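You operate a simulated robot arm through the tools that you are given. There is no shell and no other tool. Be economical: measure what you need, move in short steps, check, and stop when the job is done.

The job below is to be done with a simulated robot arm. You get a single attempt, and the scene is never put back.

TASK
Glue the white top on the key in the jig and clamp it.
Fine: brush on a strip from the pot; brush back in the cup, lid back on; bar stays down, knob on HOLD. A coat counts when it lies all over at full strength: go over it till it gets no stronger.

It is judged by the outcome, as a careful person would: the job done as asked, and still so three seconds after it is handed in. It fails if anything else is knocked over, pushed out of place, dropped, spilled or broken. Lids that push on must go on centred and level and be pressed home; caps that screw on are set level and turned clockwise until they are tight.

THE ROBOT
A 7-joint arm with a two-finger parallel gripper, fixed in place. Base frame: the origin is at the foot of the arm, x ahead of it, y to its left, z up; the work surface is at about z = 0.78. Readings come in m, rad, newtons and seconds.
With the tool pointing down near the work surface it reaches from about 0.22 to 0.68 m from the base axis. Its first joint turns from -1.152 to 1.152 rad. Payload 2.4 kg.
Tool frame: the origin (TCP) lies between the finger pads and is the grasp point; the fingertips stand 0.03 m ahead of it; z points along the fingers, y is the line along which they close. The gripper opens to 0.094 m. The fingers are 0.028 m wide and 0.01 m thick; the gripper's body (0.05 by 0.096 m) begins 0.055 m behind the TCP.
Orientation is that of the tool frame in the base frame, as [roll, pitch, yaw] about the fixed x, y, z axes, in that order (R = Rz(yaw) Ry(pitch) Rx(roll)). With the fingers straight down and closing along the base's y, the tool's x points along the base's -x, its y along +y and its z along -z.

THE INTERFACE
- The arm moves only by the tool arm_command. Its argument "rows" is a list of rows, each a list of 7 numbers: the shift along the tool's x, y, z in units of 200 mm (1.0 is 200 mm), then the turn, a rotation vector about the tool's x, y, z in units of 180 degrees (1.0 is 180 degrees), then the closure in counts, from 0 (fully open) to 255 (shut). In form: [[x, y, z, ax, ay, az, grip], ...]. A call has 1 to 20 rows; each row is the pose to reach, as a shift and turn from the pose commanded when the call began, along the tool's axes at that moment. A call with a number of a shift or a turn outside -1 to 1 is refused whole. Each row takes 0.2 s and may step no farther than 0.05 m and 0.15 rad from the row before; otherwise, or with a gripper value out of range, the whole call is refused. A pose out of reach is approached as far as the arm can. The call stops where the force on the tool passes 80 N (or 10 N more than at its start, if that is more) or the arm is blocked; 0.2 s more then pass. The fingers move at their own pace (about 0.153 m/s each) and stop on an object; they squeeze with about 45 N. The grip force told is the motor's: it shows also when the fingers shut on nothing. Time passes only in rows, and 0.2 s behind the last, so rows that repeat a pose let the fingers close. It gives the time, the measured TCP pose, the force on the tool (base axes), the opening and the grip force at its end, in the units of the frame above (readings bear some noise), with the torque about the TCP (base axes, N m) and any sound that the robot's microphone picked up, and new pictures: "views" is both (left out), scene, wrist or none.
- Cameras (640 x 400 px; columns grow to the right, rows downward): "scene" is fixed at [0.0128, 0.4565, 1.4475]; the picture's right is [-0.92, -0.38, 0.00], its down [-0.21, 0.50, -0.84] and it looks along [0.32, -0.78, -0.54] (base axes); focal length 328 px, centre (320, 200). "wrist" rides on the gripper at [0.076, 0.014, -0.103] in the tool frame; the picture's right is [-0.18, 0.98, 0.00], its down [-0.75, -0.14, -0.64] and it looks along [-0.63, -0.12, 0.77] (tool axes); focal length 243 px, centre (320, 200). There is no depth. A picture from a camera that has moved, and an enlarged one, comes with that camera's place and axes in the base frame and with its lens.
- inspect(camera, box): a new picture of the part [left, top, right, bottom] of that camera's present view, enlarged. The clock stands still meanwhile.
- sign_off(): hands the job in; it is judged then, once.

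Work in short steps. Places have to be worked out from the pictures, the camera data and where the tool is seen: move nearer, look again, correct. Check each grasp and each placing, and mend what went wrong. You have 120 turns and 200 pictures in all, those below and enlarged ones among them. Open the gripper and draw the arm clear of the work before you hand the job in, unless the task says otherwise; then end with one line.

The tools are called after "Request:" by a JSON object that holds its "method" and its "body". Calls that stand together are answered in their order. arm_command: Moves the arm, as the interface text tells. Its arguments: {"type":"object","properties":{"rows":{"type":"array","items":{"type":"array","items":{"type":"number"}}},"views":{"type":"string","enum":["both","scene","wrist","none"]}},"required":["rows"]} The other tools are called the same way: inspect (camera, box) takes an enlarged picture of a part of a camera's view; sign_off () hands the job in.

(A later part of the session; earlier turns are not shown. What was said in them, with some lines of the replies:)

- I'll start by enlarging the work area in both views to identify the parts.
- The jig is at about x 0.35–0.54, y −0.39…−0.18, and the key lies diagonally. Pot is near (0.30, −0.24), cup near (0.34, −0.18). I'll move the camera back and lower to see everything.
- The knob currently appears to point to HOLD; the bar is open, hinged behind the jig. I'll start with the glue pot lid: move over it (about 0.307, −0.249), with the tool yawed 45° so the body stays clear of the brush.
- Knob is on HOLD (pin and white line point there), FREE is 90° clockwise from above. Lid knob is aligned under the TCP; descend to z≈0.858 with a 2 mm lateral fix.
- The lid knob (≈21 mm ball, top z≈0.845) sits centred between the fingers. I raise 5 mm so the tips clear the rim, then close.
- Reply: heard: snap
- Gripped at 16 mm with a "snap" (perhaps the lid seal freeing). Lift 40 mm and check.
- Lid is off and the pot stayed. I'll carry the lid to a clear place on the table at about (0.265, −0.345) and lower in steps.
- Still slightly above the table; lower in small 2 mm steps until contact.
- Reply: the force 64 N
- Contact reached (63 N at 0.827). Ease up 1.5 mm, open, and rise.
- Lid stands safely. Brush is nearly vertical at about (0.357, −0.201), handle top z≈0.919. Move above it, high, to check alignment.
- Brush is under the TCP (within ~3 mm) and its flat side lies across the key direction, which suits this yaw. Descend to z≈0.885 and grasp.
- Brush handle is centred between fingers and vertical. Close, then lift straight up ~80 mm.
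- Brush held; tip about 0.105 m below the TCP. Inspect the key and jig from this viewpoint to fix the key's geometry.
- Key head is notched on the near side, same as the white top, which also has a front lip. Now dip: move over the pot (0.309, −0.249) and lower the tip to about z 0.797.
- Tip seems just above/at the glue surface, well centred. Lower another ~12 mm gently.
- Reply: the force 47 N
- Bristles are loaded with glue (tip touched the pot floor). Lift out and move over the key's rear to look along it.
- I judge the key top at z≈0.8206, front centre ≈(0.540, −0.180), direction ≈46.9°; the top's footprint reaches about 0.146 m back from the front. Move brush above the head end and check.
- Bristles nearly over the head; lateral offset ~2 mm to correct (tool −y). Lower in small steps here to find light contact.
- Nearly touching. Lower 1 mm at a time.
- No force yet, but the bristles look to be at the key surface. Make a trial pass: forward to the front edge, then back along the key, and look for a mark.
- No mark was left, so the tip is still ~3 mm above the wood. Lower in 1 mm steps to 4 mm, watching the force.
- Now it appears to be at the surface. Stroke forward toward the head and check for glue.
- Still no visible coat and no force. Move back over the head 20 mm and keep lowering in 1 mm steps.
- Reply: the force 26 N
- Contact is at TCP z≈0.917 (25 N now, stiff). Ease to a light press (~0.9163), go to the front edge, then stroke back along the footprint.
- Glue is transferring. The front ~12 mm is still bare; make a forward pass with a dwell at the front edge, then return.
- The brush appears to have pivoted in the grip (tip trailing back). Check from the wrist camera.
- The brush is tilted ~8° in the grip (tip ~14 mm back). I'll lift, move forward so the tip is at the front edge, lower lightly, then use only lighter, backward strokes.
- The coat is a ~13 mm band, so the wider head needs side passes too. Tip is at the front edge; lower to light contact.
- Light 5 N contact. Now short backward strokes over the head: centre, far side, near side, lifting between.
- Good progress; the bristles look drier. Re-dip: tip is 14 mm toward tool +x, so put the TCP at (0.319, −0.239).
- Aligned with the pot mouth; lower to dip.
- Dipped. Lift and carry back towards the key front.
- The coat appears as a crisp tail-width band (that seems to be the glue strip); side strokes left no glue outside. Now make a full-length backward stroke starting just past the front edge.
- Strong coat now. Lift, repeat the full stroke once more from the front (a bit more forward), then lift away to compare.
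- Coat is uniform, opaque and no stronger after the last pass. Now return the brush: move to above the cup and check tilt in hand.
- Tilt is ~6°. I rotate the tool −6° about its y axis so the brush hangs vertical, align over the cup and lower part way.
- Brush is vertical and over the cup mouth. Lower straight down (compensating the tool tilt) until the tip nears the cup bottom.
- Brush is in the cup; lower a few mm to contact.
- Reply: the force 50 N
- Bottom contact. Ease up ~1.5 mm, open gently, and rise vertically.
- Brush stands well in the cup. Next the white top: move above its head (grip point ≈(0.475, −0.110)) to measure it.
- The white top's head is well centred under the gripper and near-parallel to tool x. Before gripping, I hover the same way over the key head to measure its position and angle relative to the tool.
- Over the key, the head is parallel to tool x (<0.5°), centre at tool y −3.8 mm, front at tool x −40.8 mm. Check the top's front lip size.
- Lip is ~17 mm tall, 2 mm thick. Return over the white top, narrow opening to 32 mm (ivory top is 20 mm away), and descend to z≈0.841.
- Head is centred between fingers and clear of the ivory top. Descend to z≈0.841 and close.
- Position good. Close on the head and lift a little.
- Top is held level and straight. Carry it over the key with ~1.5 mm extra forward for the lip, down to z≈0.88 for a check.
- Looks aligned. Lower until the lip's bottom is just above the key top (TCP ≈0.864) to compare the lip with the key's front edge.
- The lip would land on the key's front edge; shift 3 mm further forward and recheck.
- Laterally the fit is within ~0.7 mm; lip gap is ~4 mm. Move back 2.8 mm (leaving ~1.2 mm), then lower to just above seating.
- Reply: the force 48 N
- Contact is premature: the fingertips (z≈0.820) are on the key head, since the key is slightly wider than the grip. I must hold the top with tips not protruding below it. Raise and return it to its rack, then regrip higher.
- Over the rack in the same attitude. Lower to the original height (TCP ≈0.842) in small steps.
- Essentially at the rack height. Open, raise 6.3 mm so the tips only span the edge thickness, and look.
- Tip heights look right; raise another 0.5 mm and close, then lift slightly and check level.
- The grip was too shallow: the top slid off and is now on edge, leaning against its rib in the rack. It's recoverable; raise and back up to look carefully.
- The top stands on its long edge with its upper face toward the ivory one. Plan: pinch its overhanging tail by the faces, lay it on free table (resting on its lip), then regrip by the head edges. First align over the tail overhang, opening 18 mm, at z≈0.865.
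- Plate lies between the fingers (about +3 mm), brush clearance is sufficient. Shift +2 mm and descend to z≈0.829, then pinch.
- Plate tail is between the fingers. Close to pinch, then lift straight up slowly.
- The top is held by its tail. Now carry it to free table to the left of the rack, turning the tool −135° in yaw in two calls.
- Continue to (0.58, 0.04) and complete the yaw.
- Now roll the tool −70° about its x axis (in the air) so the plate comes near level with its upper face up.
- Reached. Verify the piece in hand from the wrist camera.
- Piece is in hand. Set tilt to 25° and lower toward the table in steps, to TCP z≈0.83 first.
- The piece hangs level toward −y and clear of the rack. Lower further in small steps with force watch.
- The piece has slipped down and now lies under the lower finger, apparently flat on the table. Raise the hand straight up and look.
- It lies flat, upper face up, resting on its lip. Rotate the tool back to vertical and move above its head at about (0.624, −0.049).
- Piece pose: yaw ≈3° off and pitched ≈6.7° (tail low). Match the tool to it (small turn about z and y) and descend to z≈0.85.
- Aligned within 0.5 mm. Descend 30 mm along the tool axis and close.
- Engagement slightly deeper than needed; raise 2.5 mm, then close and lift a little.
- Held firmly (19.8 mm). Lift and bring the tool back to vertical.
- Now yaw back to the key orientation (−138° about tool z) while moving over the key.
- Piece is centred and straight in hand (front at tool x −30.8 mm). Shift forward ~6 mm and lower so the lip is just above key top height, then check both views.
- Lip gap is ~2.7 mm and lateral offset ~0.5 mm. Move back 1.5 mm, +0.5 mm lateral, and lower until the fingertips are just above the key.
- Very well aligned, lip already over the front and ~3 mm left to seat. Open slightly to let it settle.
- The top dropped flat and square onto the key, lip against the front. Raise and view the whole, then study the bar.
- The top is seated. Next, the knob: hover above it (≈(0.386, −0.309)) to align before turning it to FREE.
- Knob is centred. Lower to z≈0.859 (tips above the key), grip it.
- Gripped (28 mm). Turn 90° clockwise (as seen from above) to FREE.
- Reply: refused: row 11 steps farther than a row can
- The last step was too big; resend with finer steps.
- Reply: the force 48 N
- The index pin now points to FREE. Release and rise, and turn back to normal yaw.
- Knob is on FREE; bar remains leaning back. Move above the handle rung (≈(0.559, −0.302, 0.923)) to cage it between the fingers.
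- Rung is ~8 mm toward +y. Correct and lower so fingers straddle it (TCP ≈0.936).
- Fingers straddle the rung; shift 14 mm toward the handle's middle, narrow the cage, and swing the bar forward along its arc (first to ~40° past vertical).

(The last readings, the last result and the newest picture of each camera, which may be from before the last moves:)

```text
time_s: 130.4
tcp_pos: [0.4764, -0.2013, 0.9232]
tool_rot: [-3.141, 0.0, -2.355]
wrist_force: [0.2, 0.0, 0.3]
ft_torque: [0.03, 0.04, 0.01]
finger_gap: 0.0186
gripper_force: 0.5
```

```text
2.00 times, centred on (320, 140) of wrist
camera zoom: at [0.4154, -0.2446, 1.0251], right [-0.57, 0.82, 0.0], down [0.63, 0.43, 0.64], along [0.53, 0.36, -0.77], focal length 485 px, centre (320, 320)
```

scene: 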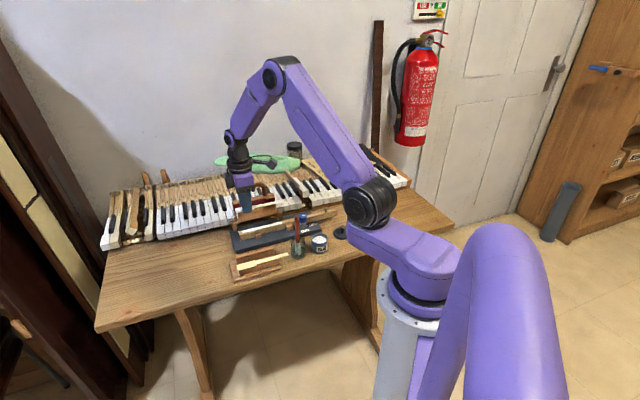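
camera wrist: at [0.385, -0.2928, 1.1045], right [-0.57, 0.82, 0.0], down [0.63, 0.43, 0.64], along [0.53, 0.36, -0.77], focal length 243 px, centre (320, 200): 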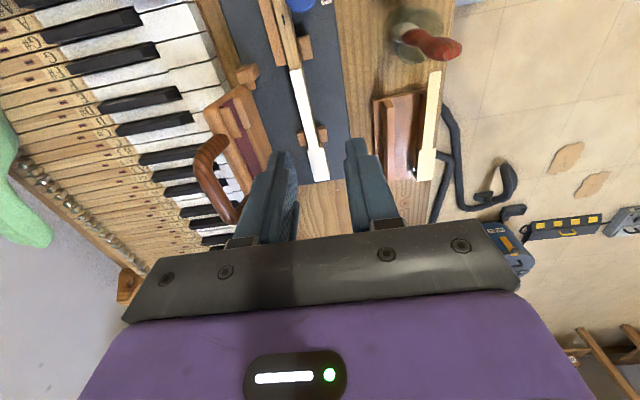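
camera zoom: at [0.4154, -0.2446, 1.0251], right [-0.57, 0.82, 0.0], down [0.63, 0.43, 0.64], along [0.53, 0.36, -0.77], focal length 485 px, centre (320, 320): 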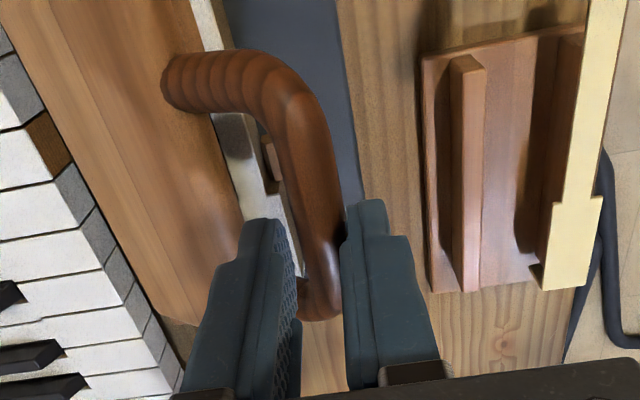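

The bar follows well. Continue the arc down to nearly horizontal in gentle steps.

Request:
{"method": "arm_command", "body": {"rows": [[0, 0.035, 0.032, 0, 0, 0, 206], [0, 0.068, 0.068, 0, 0, 0, 206], [0, 0.097, 0.105, 0, 0, 0, 206], [0, 0.123, 0.1465, 0, 0, 0, 206], [0, 0.145, 0.19, 0, 0, 0, 206], [0, 0.1635, 0.2335, 0, 0, 0, 206], [0, 0.175, 0.27, 0, 0, 0, 206], [0, 0.1845, 0.307, 0, 0, 0, 206], [0, 0.1845, 0.307, 0, 0, 0, 206]], "views": "none"}}

Request:
{"method": "inspect", "body": {"camera": "scene", "box": [215, 170, 315, 260]}}

Request:
{"method": "inspect", "body": {"camera": "wrist", "box": [220, 40, 420, 240]}}

```text
time_s: 132.2
tcp_pos: [0.4556, -0.1789, 0.8692]
tool_rot: [-3.127, 0.007, -2.356]
wrist_force: [-11.6, 3.7, 37.0]
ft_torque: [-0.18, 0.24, 0.04]
finger_gap: 0.0128
gripper_force: 0.1
stopped in row 9: the force on the tool passed its limit at 90 N (the readings are from after the stop); the commanded pose is now the measured one
```

```text
4.44 times, centred on (265, 215) of scene
camera zoom: at [0.0119, 0.4568, 1.4474], right [-0.92, -0.38, 0.0], down [-0.21, 0.5, -0.84], along [0.32, -0.78, -0.54], focal length 1459 px, centre (564, 133)
```

zoom: 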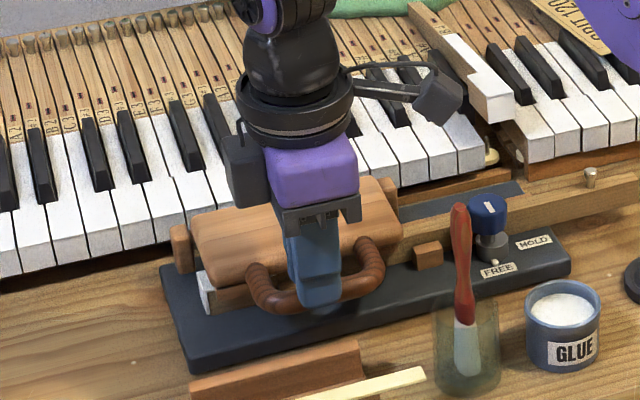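

```text
2.00 times, centred on (320, 140) of wrist
camera zoom: at [0.3906, -0.222, 0.97], right [-0.56, 0.82, -0.01], down [0.62, 0.44, 0.65], along [0.54, 0.36, -0.76], focal length 485 px, centre (320, 320)
```

zoom: 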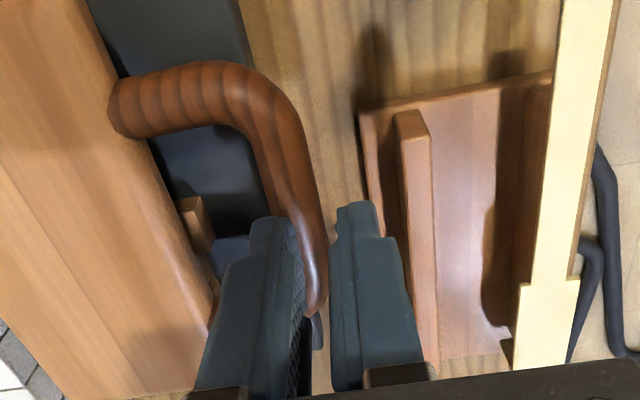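

The bar has come down onto the top (resisting at TCP 0.869). Open the fingers and rise a little to see whether it stays down.

Request:
{"method": "arm_command", "body": {"rows": [[0, 0, -0.01, 0, 0, 0, 180], [0, 0, -0.01, 0, 0, 0, 165], [0, 0, -0.1, 0, 0, 0, 165], [0, 0, -0.25, 0, 0, 0, 165], [0.1, 0, -0.4, 0, 0, 0, 165], [0.1, 0, -0.4, 0, 0, 0, 165]], "views": "none"}}

Request:
{"method": "inspect", "body": {"camera": "scene", "box": [215, 170, 315, 260]}}

Request:
{"method": "inspect", "body": {"camera": "wrist", "box": [200, 20, 420, 240]}}

```text
time_s: 133.7
tcp_pos: [0.4399, -0.1914, 0.9483]
tool_rot: [-3.124, 0.007, -2.356]
wrist_force: [0.0, -0.9, -0.5]
ft_torque: [0.04, -0.05, 0.01]
finger_gap: 0.0331
gripper_force: 0.1
```

```text
4.44 times, centred on (265, 215) of scene
camera zoom: at [0.0128, 0.4565, 1.4475], right [-0.92, -0.38, 0.0], down [-0.21, 0.5, -0.84], along [0.32, -0.78, -0.54], focal length 1459 px, centre (564, 133)
```

zoom: 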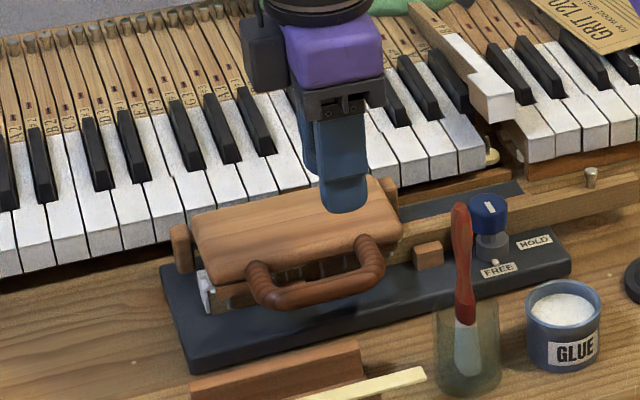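

```text
1.82 times, centred on (310, 130) of wrist
camera zoom: at [0.3759, -0.235, 1.0486], right [-0.57, 0.82, -0.01], down [0.62, 0.44, 0.65], along [0.54, 0.36, -0.76], focal length 441 px, centre (338, 327)
```

zoom: 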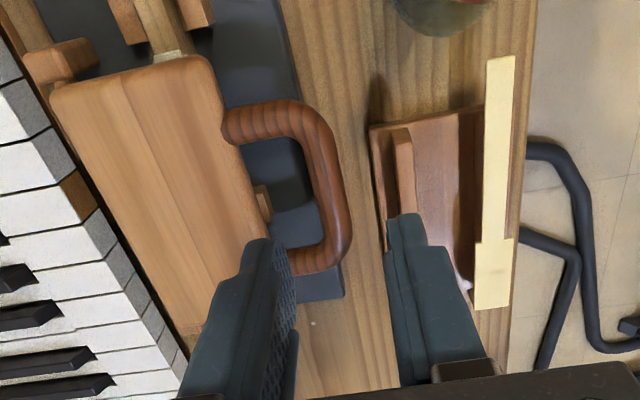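

Request:
{"method": "inspect", "body": {"camera": "scene", "box": [248, 215, 318, 245]}}

```text
9.14 times, centred on (283, 230) of scene
camera zoom: at [0.0128, 0.4565, 1.4475], right [-0.92, -0.38, 0.0], down [-0.21, 0.5, -0.84], along [0.32, -0.78, -0.54], focal length 3001 px, centre (658, -74)
```

zoom: 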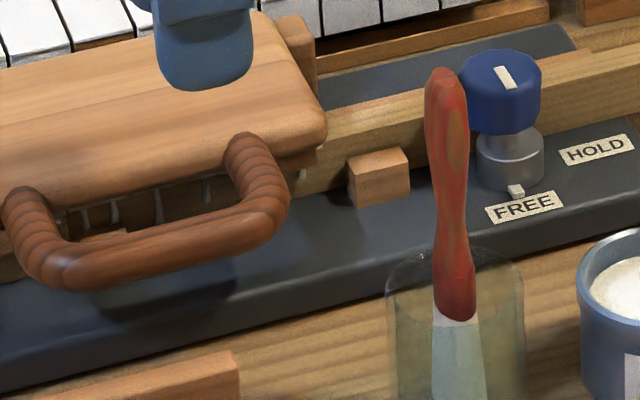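

The bar stays down with glue squeezing out under it. Now back to the knob: level the tool and hover above it.

Request:
{"method": "arm_command", "body": {"rows": [[0.03, -0.01, -0.16, -0.003, 0.001, 0, 150], [0.2, -0.07, -0.16, -0.0056, 0.002, 0, 133], [0.4, -0.15, -0.16, -0.0056, 0.002, 0, 133], [0.55, -0.2, -0.16, -0.0056, 0.002, 0, 133], [0.603, -0.2285, -0.1, -0.0056, 0.002, 0, 133], [0.603, -0.2285, 0.1, -0.0056, 0.002, 0, 133], [0.603, -0.2285, 0.1, -0.0056, 0.002, 0, 133]], "views": "none"}}

Request:
{"method": "inspect", "body": {"camera": "wrist", "box": [250, 50, 390, 240]}}

```text
time_s: 135.2
tcp_pos: [0.3869, -0.3102, 0.9259]
tool_rot: [3.141, -0.001, -2.357]
wrist_force: [0.2, 0.6, 0.6]
ft_torque: [-0.01, 0.01, -0.01]
finger_gap: 0.0448
gripper_force: 0.1
```

```text
2.11 times, centred on (320, 145) of wrist
camera zoom: at [0.325, -0.3542, 1.0282], right [-0.57, 0.82, 0.0], down [0.63, 0.43, 0.64], along [0.53, 0.36, -0.77], focal length 511 px, centre (320, 316)
```

zoom: 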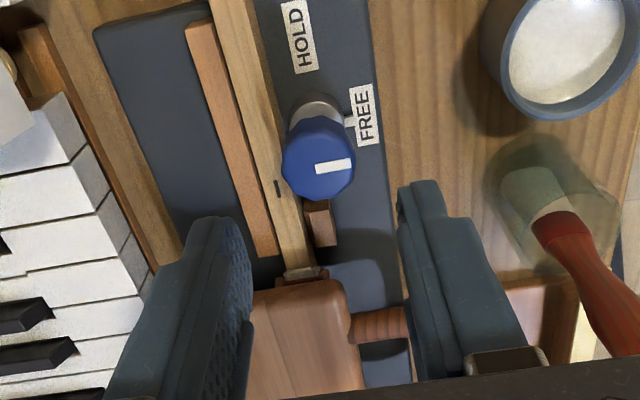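

Centred. Rotate tool +90°, descend and grip the knob, ready for the counter-clockwise turn.

Request:
{"method": "arm_command", "body": {"rows": [[0, 0, 0, 0, 0, 0.04, 133], [0, 0, 0, 0, 0, 0.08, 133], [0, 0, 0, 0, 0, 0.12, 133], [0, 0, 0, 0, 0, 0.16, 133], [0, 0, 0, 0, 0, 0.2, 133], [0, 0, 0, 0, 0, 0.24, 133], [0, 0, 0, 0, 0, 0.28, 133], [0, 0, 0, 0, 0, 0.32, 133], [0, 0, 0, 0, 0, 0.36, 133], [0, 0, 0, 0, 0, 0.4, 133], [0, 0, 0, 0, 0, 0.44, 133], [0, 0, 0, 0, 0, 0.48, 133], [0, 0, 0.05, 0, 0, 0.5, 133], [0, 0, 0.15, 0, 0, 0.5, 133], [0, 0, 0.25, 0, 0, 0.5, 133], [0, 0, 0.3245, 0, 0, 0.5, 133], [0, 0, 0.3245, 0, 0, 0.5, 133], [0, 0, 0.3245, 0, 0, 0.5, 200], [0, 0, 0.3245, 0, 0, 0.5, 255], [0, 0, 0.3245, 0, 0, 0.5, 255]], "views": "none"}}

Request:
{"method": "inspect", "body": {"camera": "scene", "box": [250, 180, 340, 250]}}

```text
time_s: 139.4
tcp_pos: [0.3882, -0.3088, 0.8606]
tool_rot: [3.141, -0.003, 2.357]
wrist_force: [13.2, 8.9, -0.1]
ft_torque: [0.31, -0.3, 0.01]
finger_gap: 0.0282
gripper_force: 45.4
```

```text
5.71 times, centred on (295, 215) of scene
camera zoom: at [0.0132, 0.4568, 1.4474], right [-0.92, -0.38, 0.0], down [-0.21, 0.5, -0.84], along [0.32, -0.78, -0.54], focal length 1876 px, centre (463, 114)
```

zoom: 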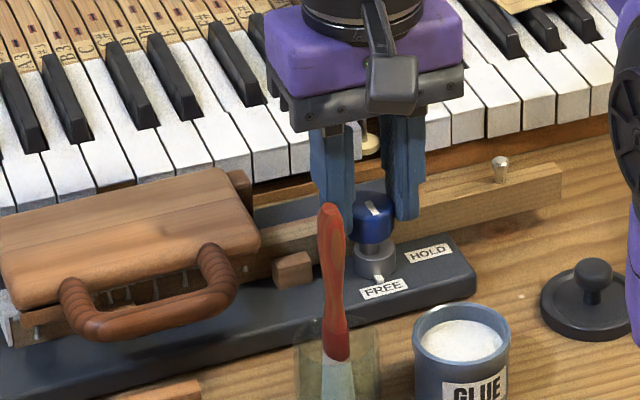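

Knob gripped. Turn 90° counter-clockwise to HOLD.

Request:
{"method": "arm_command", "body": {"rows": [[0, 0, 0, 0, 0, -0.04, 255], [0, 0, 0, 0, 0, -0.08, 255], [0, 0, 0, 0, 0, -0.12, 255], [0, 0, 0, 0, 0, -0.16, 255], [0, 0, 0, 0, 0, -0.2, 255], [0, 0, 0, 0, 0, -0.24, 255], [0, 0, 0, 0, 0, -0.28, 255], [0, 0, 0, 0, 0, -0.32, 255], [0, 0, 0, 0, 0, -0.36, 255], [0, 0, 0, 0, 0, -0.4, 255], [0, 0, 0, 0, 0, -0.44, 255], [0, 0, 0, 0, 0, -0.48, 255], [0, 0, 0, 0, 0, -0.505, 255], [0, 0, 0, 0, 0, -0.505, 255]], "views": "none"}}

Request:
{"method": "inspect", "body": {"camera": "scene", "box": [250, 180, 340, 250]}}

```text
time_s: 142.4
tcp_pos: [0.3871, -0.3104, 0.861]
tool_rot: [3.142, 0.0, -2.341]
wrist_force: [0.6, -8.3, 0.3]
ft_torque: [0.13, -0.29, -0.53]
finger_gap: 0.0282
gripper_force: 45.1
```

```text
5.71 times, centred on (295, 215) of scene
camera zoom: at [0.0128, 0.4563, 1.4476], right [-0.92, -0.38, 0.0], down [-0.21, 0.5, -0.84], along [0.32, -0.78, -0.54], focal length 1876 px, centre (463, 114)
```

zoom: 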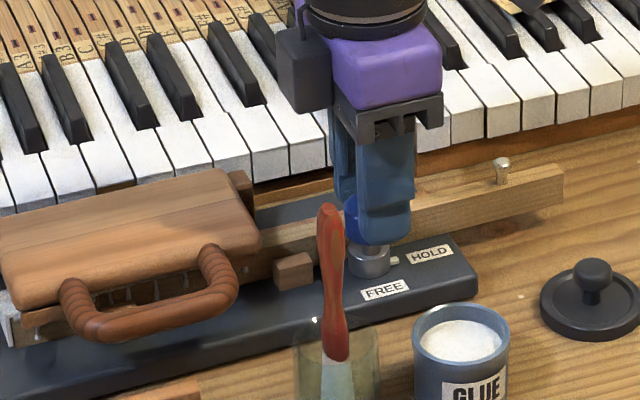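

Pin is at HOLD against its stop. Release, rise, and go over the lid at (0.2665, −0.345).

Request:
{"method": "arm_command", "body": {"rows": [[0, 0, 0, 0, 0, 0, 200], [0, 0, 0, 0, 0, 0, 133], [0, 0, -0.15, 0, 0, 0.003, 133], [0, 0, -0.35, 0, 0, 0.005, 110], [0.15, 0.08, -0.4, 0, 0, 0.005, 92], [0.3, 0.16, -0.4, 0, 0, 0.005, 92], [0.45, 0.25, -0.4, 0, 0, 0.005, 92], [0.548, 0.304, -0.35, 0, 0, 0.005, 92], [0.548, 0.304, -0.3, 0, 0, 0.005, 92], [0.548, 0.304, -0.3, 0, 0, 0.005, 92]], "views": "none"}}

Request:
{"method": "inspect", "body": {"camera": "wrist", "box": [250, 50, 390, 240]}}

Request:
{"method": "inspect", "body": {"camera": "scene", "box": [230, 190, 350, 260]}}

```text
time_s: 144.7
tcp_pos: [0.266, -0.3474, 0.9216]
tool_rot: [3.139, -0.001, -2.357]
wrist_force: [-0.2, -0.1, -0.1]
ft_torque: [0.02, 0.0, 0.01]
finger_gap: 0.0602
gripper_force: 0.0
```

```text
2.11 times, centred on (320, 145) of wrist
camera zoom: at [0.2043, -0.3908, 1.0241], right [-0.57, 0.82, 0.0], down [0.63, 0.43, 0.64], along [0.53, 0.36, -0.77], focal length 511 px, centre (320, 316)
```

zoom: 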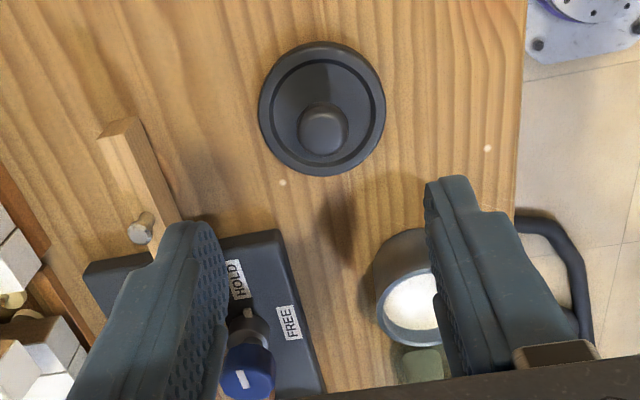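

```text
5.33 times, centred on (290, 225) of scene
camera zoom: at [0.0128, 0.4565, 1.4475], right [-0.92, -0.38, 0.0], down [-0.21, 0.5, -0.84], along [0.32, -0.78, -0.54], focal length 1750 px, centre (480, 67)
```

zoom: 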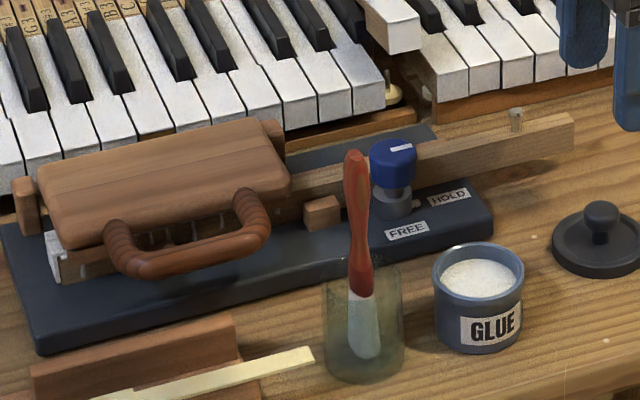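

Knob is on HOLD, bar down. Lid knob is aligned; lower to z≈0.830, grip and lift.

Request:
{"method": "arm_command", "body": {"rows": [[0.003, 0.004, 0.15, 0, 0, 0, 92], [0.003, 0.004, 0.3, 0, 0, 0, 92], [0.003, 0.004, 0.42, 0, 0, 0, 92], [0.003, 0.004, 0.455, 0, 0, 0, 92], [0.003, 0.004, 0.455, 0, 0, 0, 170], [0.003, 0.004, 0.455, 0, 0, 0, 255], [0.003, 0.004, 0.455, 0, 0, 0, 255], [0.003, 0.004, 0.4, 0, 0, 0, 255], [0.003, 0.004, 0.2, 0, 0, 0, 255], [0.003, 0.004, 0.05, 0, 0, 0, 255], [0.003, 0.004, 0.05, 0, 0, 0, 255]], "views": "none"}}

Request:
{"method": "inspect", "body": {"camera": "wrist", "box": [250, 50, 390, 240]}}

Request:
{"method": "inspect", "body": {"camera": "scene", "box": [290, 180, 370, 260]}}

```text
time_s: 147.1
tcp_pos: [0.2659, -0.3478, 0.9112]
tool_rot: [3.138, 0.0, -2.357]
wrist_force: [0.2, -0.7, 0.0]
ft_torque: [-0.01, 0.0, 0.03]
finger_gap: 0.0159
gripper_force: 44.9
```

```text
2.11 times, centred on (320, 145) of wrist
camera zoom: at [0.2033, -0.3908, 1.0138], right [-0.57, 0.82, 0.0], down [0.63, 0.43, 0.64], along [0.53, 0.36, -0.77], focal length 511 px, centre (320, 316)
```

zoom: 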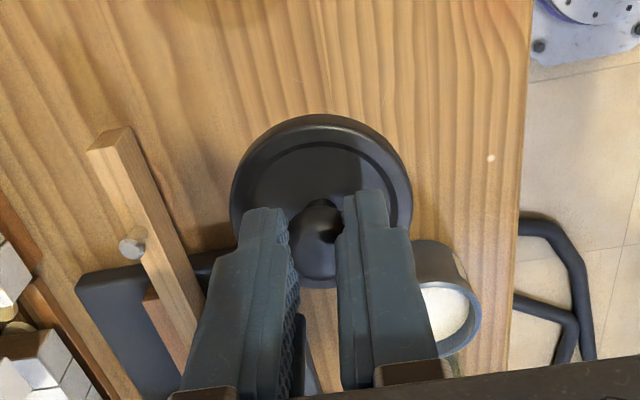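

```text
5.00 times, centred on (330, 220) of scene
camera zoom: at [0.0128, 0.4565, 1.4475], right [-0.92, -0.38, 0.0], down [-0.21, 0.5, -0.84], along [0.32, -0.78, -0.54], focal length 1641 px, centre (270, 100)
```

zoom: 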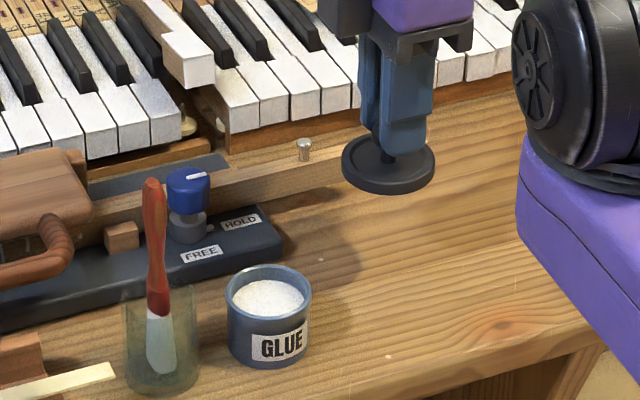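

Lid held level. Carry it over the pot (TCP target (0.3077, −0.2497)) at z≈0.90 and check centring.

Request:
{"method": "arm_command", "body": {"rows": [[-0.1, 0.04, -0.03, 0.001, 0, 0, 255], [-0.25, 0.1, -0.03, 0.001, 0, 0, 255], [-0.4, 0.16, -0.03, 0.001, 0, 0, 255], [-0.493, 0.1985, 0, 0.001, 0, 0, 255], [-0.493, 0.1985, 0.07, 0.001, 0, 0, 255], [-0.493, 0.1985, 0.07, 0.001, 0, 0, 255]], "views": "none"}}

Request:
{"method": "inspect", "body": {"camera": "scene", "box": [295, 205, 345, 265]}}

Request:
{"method": "inspect", "body": {"camera": "wrist", "box": [250, 50, 390, 240]}}

```text
time_s: 148.4
tcp_pos: [0.3078, -0.2491, 0.8975]
tool_rot: [-3.139, -0.001, -2.356]
wrist_force: [-0.1, -0.4, -0.1]
ft_torque: [-0.03, 0.01, 0.01]
finger_gap: 0.016
gripper_force: 45.2
```

```text
6.67 times, centred on (320, 235) of scene
camera zoom: at [0.0128, 0.4565, 1.4475], right [-0.92, -0.38, 0.0], down [-0.21, 0.5, -0.84], along [0.32, -0.78, -0.54], focal length 2188 px, centre (320, -33)
```

zoom: 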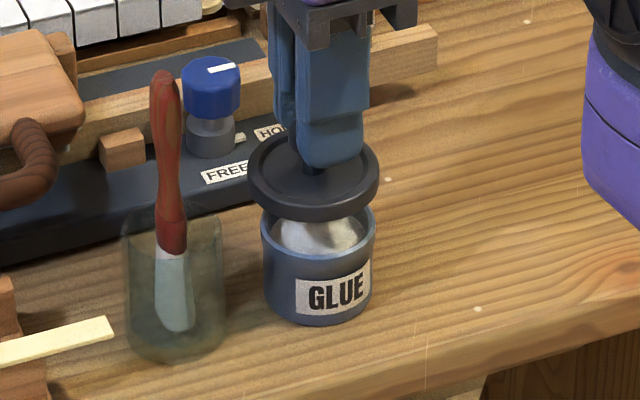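

```text
2.11 times, centred on (320, 145) of wrist
camera zoom: at [0.2448, -0.2922, 0.9997], right [-0.57, 0.82, 0.0], down [0.63, 0.43, 0.64], along [0.53, 0.36, -0.77], focal length 511 px, centre (320, 316)
```

zoom: 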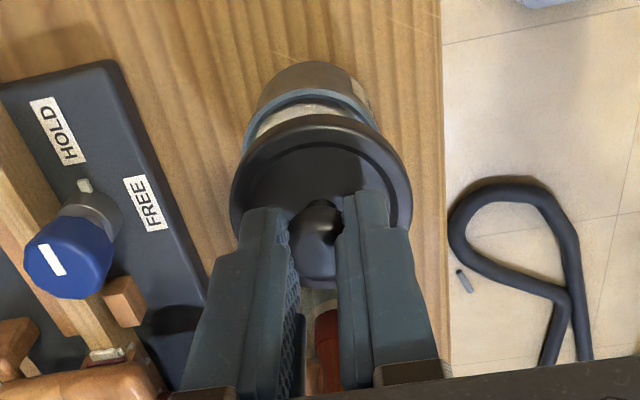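

Lid is ~2 mm left of the pot axis in the scene view (it was concentric when first lifted). Correct +2.2 mm in tool x, lower to just above the rim and recheck.

Request:
{"method": "arm_command", "body": {"rows": [[0.011, -0.003, 0.03, 0, 0, 0, 255], [0.011, -0.003, 0.08, 0, 0, 0, 255], [0.011, -0.003, 0.12, 0, 0, 0, 255], [0.011, -0.003, 0.12, 0, 0, 0, 255]], "views": "none"}}

Request:
{"method": "inspect", "body": {"camera": "scene", "box": [300, 215, 340, 255]}}

Request:
{"method": "inspect", "body": {"camera": "wrist", "box": [260, 60, 380, 220]}}

```text
time_s: 149.4
tcp_pos: [0.3074, -0.2514, 0.8734]
tool_rot: [3.141, 0.0, -2.355]
wrist_force: [0.8, 0.2, 0.6]
ft_torque: [0.0, -0.01, 0.0]
finger_gap: 0.0162
gripper_force: 44.7
```

```text
10.00 times, centred on (320, 235) of scene
camera zoom: at [0.0128, 0.4565, 1.4475], right [-0.92, -0.38, 0.0], down [-0.21, 0.5, -0.84], along [0.32, -0.78, -0.54], focal length 3282 px, centre (320, -150)
```

zoom: 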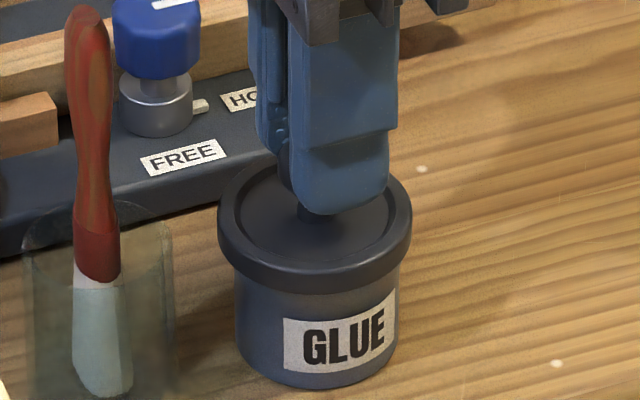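

```text
2.50 times, centred on (320, 140) of wrist
camera zoom: at [0.244, -0.2941, 0.9757], right [-0.57, 0.82, 0.0], down [0.63, 0.43, 0.64], along [0.53, 0.36, -0.77], focal length 606 px, centre (320, 350)
```

zoom: 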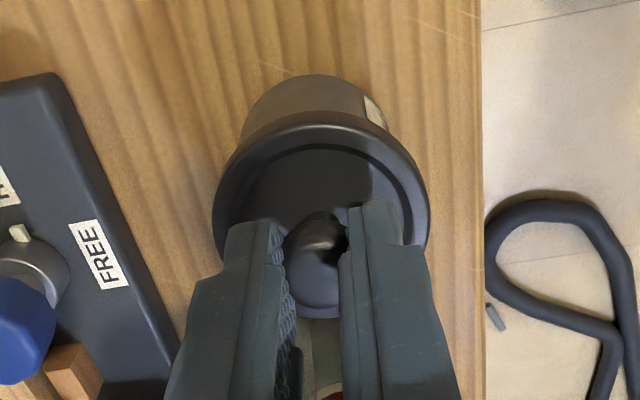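

Within ~1 mm; small +x fix, then press down until it snaps home.

Request:
{"method": "arm_command", "body": {"rows": [[0.005, 0, 0, 0, 0, 0, 255], [0.005, 0, 0.015, 0, 0, 0, 255], [0.005, 0, 0.03, 0, 0, 0, 255], [0.005, 0, 0.04, 0, 0, 0, 255], [0.005, 0, 0.05, 0, 0, 0, 255], [0.005, 0, 0.05, 0, 0, 0, 255]], "views": "none"}}

Request:
{"method": "inspect", "body": {"camera": "scene", "box": [300, 215, 340, 255]}}

```text
time_s: 150.8
tcp_pos: [0.3074, -0.2527, 0.8653]
tool_rot: [-3.134, 0.001, -2.357]
wrist_force: [-3.3, -3.7, 56.0]
ft_torque: [-0.01, -0.01, 0.03]
finger_gap: 0.0158
gripper_force: 44.9
heard: snap
```

```text
10.00 times, centred on (320, 235) of scene
camera zoom: at [0.0121, 0.4569, 1.4474], right [-0.92, -0.38, 0.0], down [-0.21, 0.5, -0.84], along [0.32, -0.78, -0.54], focal length 3282 px, centre (320, -150)
```

zoom: 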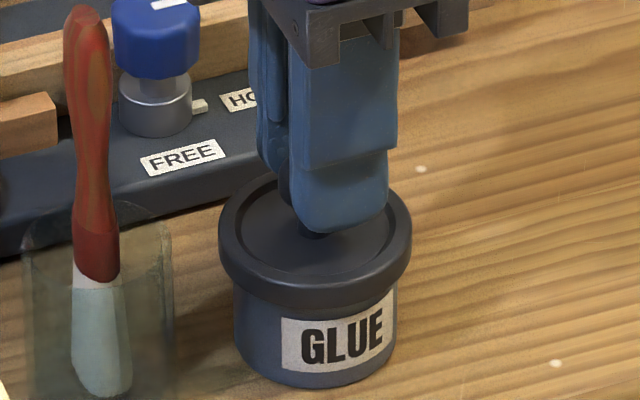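

Snap heard, lid seated. Open the fingers in place (no lift), then rise clear and check.

Request:
{"method": "arm_command", "body": {"rows": [[0, 0, 0, 0, 0, 0, 200], [0, 0, 0, 0, 0, 0, 140], [0, 0, 0, 0, 0, 0, 110], [0, 0, -0.1, 0, 0, 0, 110], [0, 0, -0.3, 0, 0, 0, 110], [0.1, 0, -0.5, 0, 0, 0, 110], [0.1, 0, -0.7, 0, 0, 0, 110]], "views": "both"}}

Request:
{"method": "inspect", "body": {"camera": "scene", "box": [230, 190, 340, 270]}}

Request:
{"method": "inspect", "body": {"camera": "scene", "box": [300, 215, 340, 255]}}

```text
time_s: 152.4
tcp_pos: [0.2912, -0.2661, 1.0035]
tool_rot: [3.138, 0.0, -2.356]
wrist_force: [0.1, -1.1, 0.5]
ft_torque: [0.01, -0.03, 0.01]
finger_gap: 0.0535
gripper_force: 0.1
camera wrist: at [0.2283, -0.3094, 1.1064], right [-0.57, 0.82, 0.0], down [0.63, 0.43, 0.64], along [0.53, 0.36, -0.77], focal length 243 px, centre (320, 200)
```

scene: 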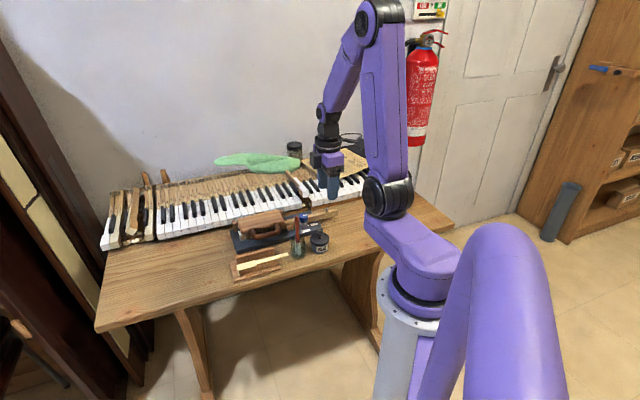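
wrist: 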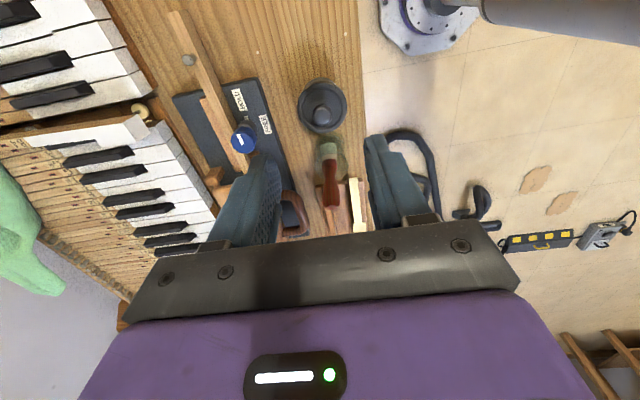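

```text
5.00 times, centred on (285, 230) of scene
camera zoom: at [0.0128, 0.4565, 1.4475], right [-0.92, -0.38, 0.0], down [-0.21, 0.5, -0.84], along [0.32, -0.78, -0.54], focal length 1641 px, centre (495, 50)
```

zoom: 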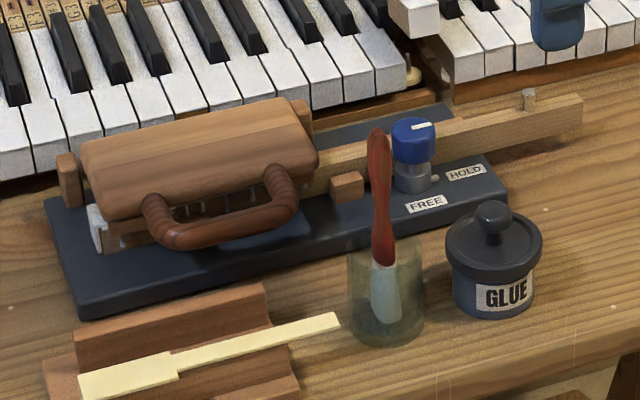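

```text
10.00 times, centred on (320, 235) of scene
camera zoom: at [0.0128, 0.4565, 1.4475], right [-0.92, -0.38, 0.0], down [-0.21, 0.5, -0.84], along [0.32, -0.78, -0.54], focal length 3282 px, centre (320, -150)
```

zoom: 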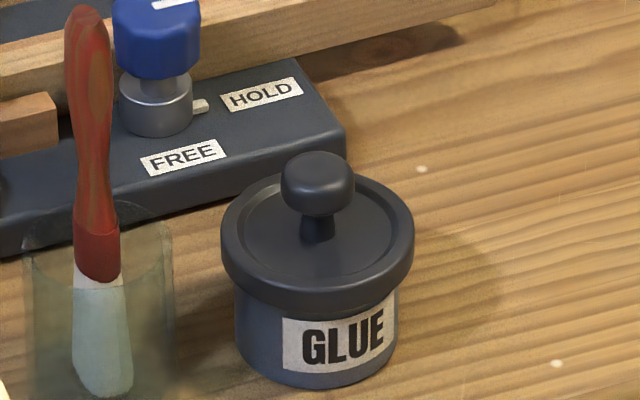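

Lid is on level. Last look at the clamped end of the key.

Request:
{"method": "inspect", "body": {"camera": "scene", "box": [236, 208, 296, 250]}}

```text
9.52 times, centred on (266, 229) of scene
camera zoom: at [0.0128, 0.4565, 1.4475], right [-0.92, -0.38, 0.0], down [-0.21, 0.5, -0.84], along [0.32, -0.78, -0.54], focal length 3126 px, centre (834, -76)
```

zoom: 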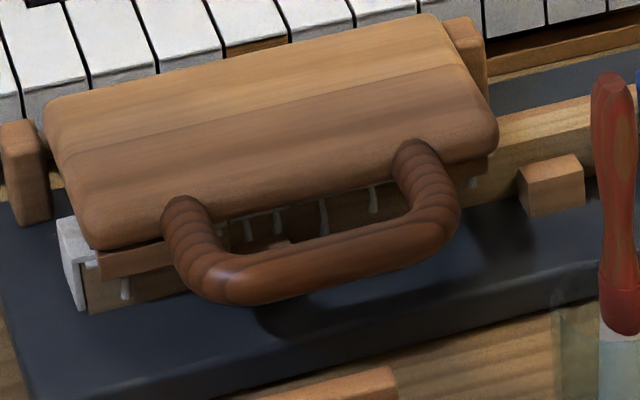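

The bar is pressing on the top and an even line of glue has squeezed out along the key. The lip is in place, the knob is on HOLD, the brush is in the cup and the lid is on. The arm is clear with the gripper open, so I'm handing the job in.

Request:
{"method": "sign_off", "body": {}}

```text
The job is handed in.
```

The white top is glued to the key and clamped: bar down, knob on HOLD, brush back in the cup and the lid snapped onto the pot. On the way the top slipped off its rack once and dropped a short way onto the bench; I picked it up, saw no damage and seated it.
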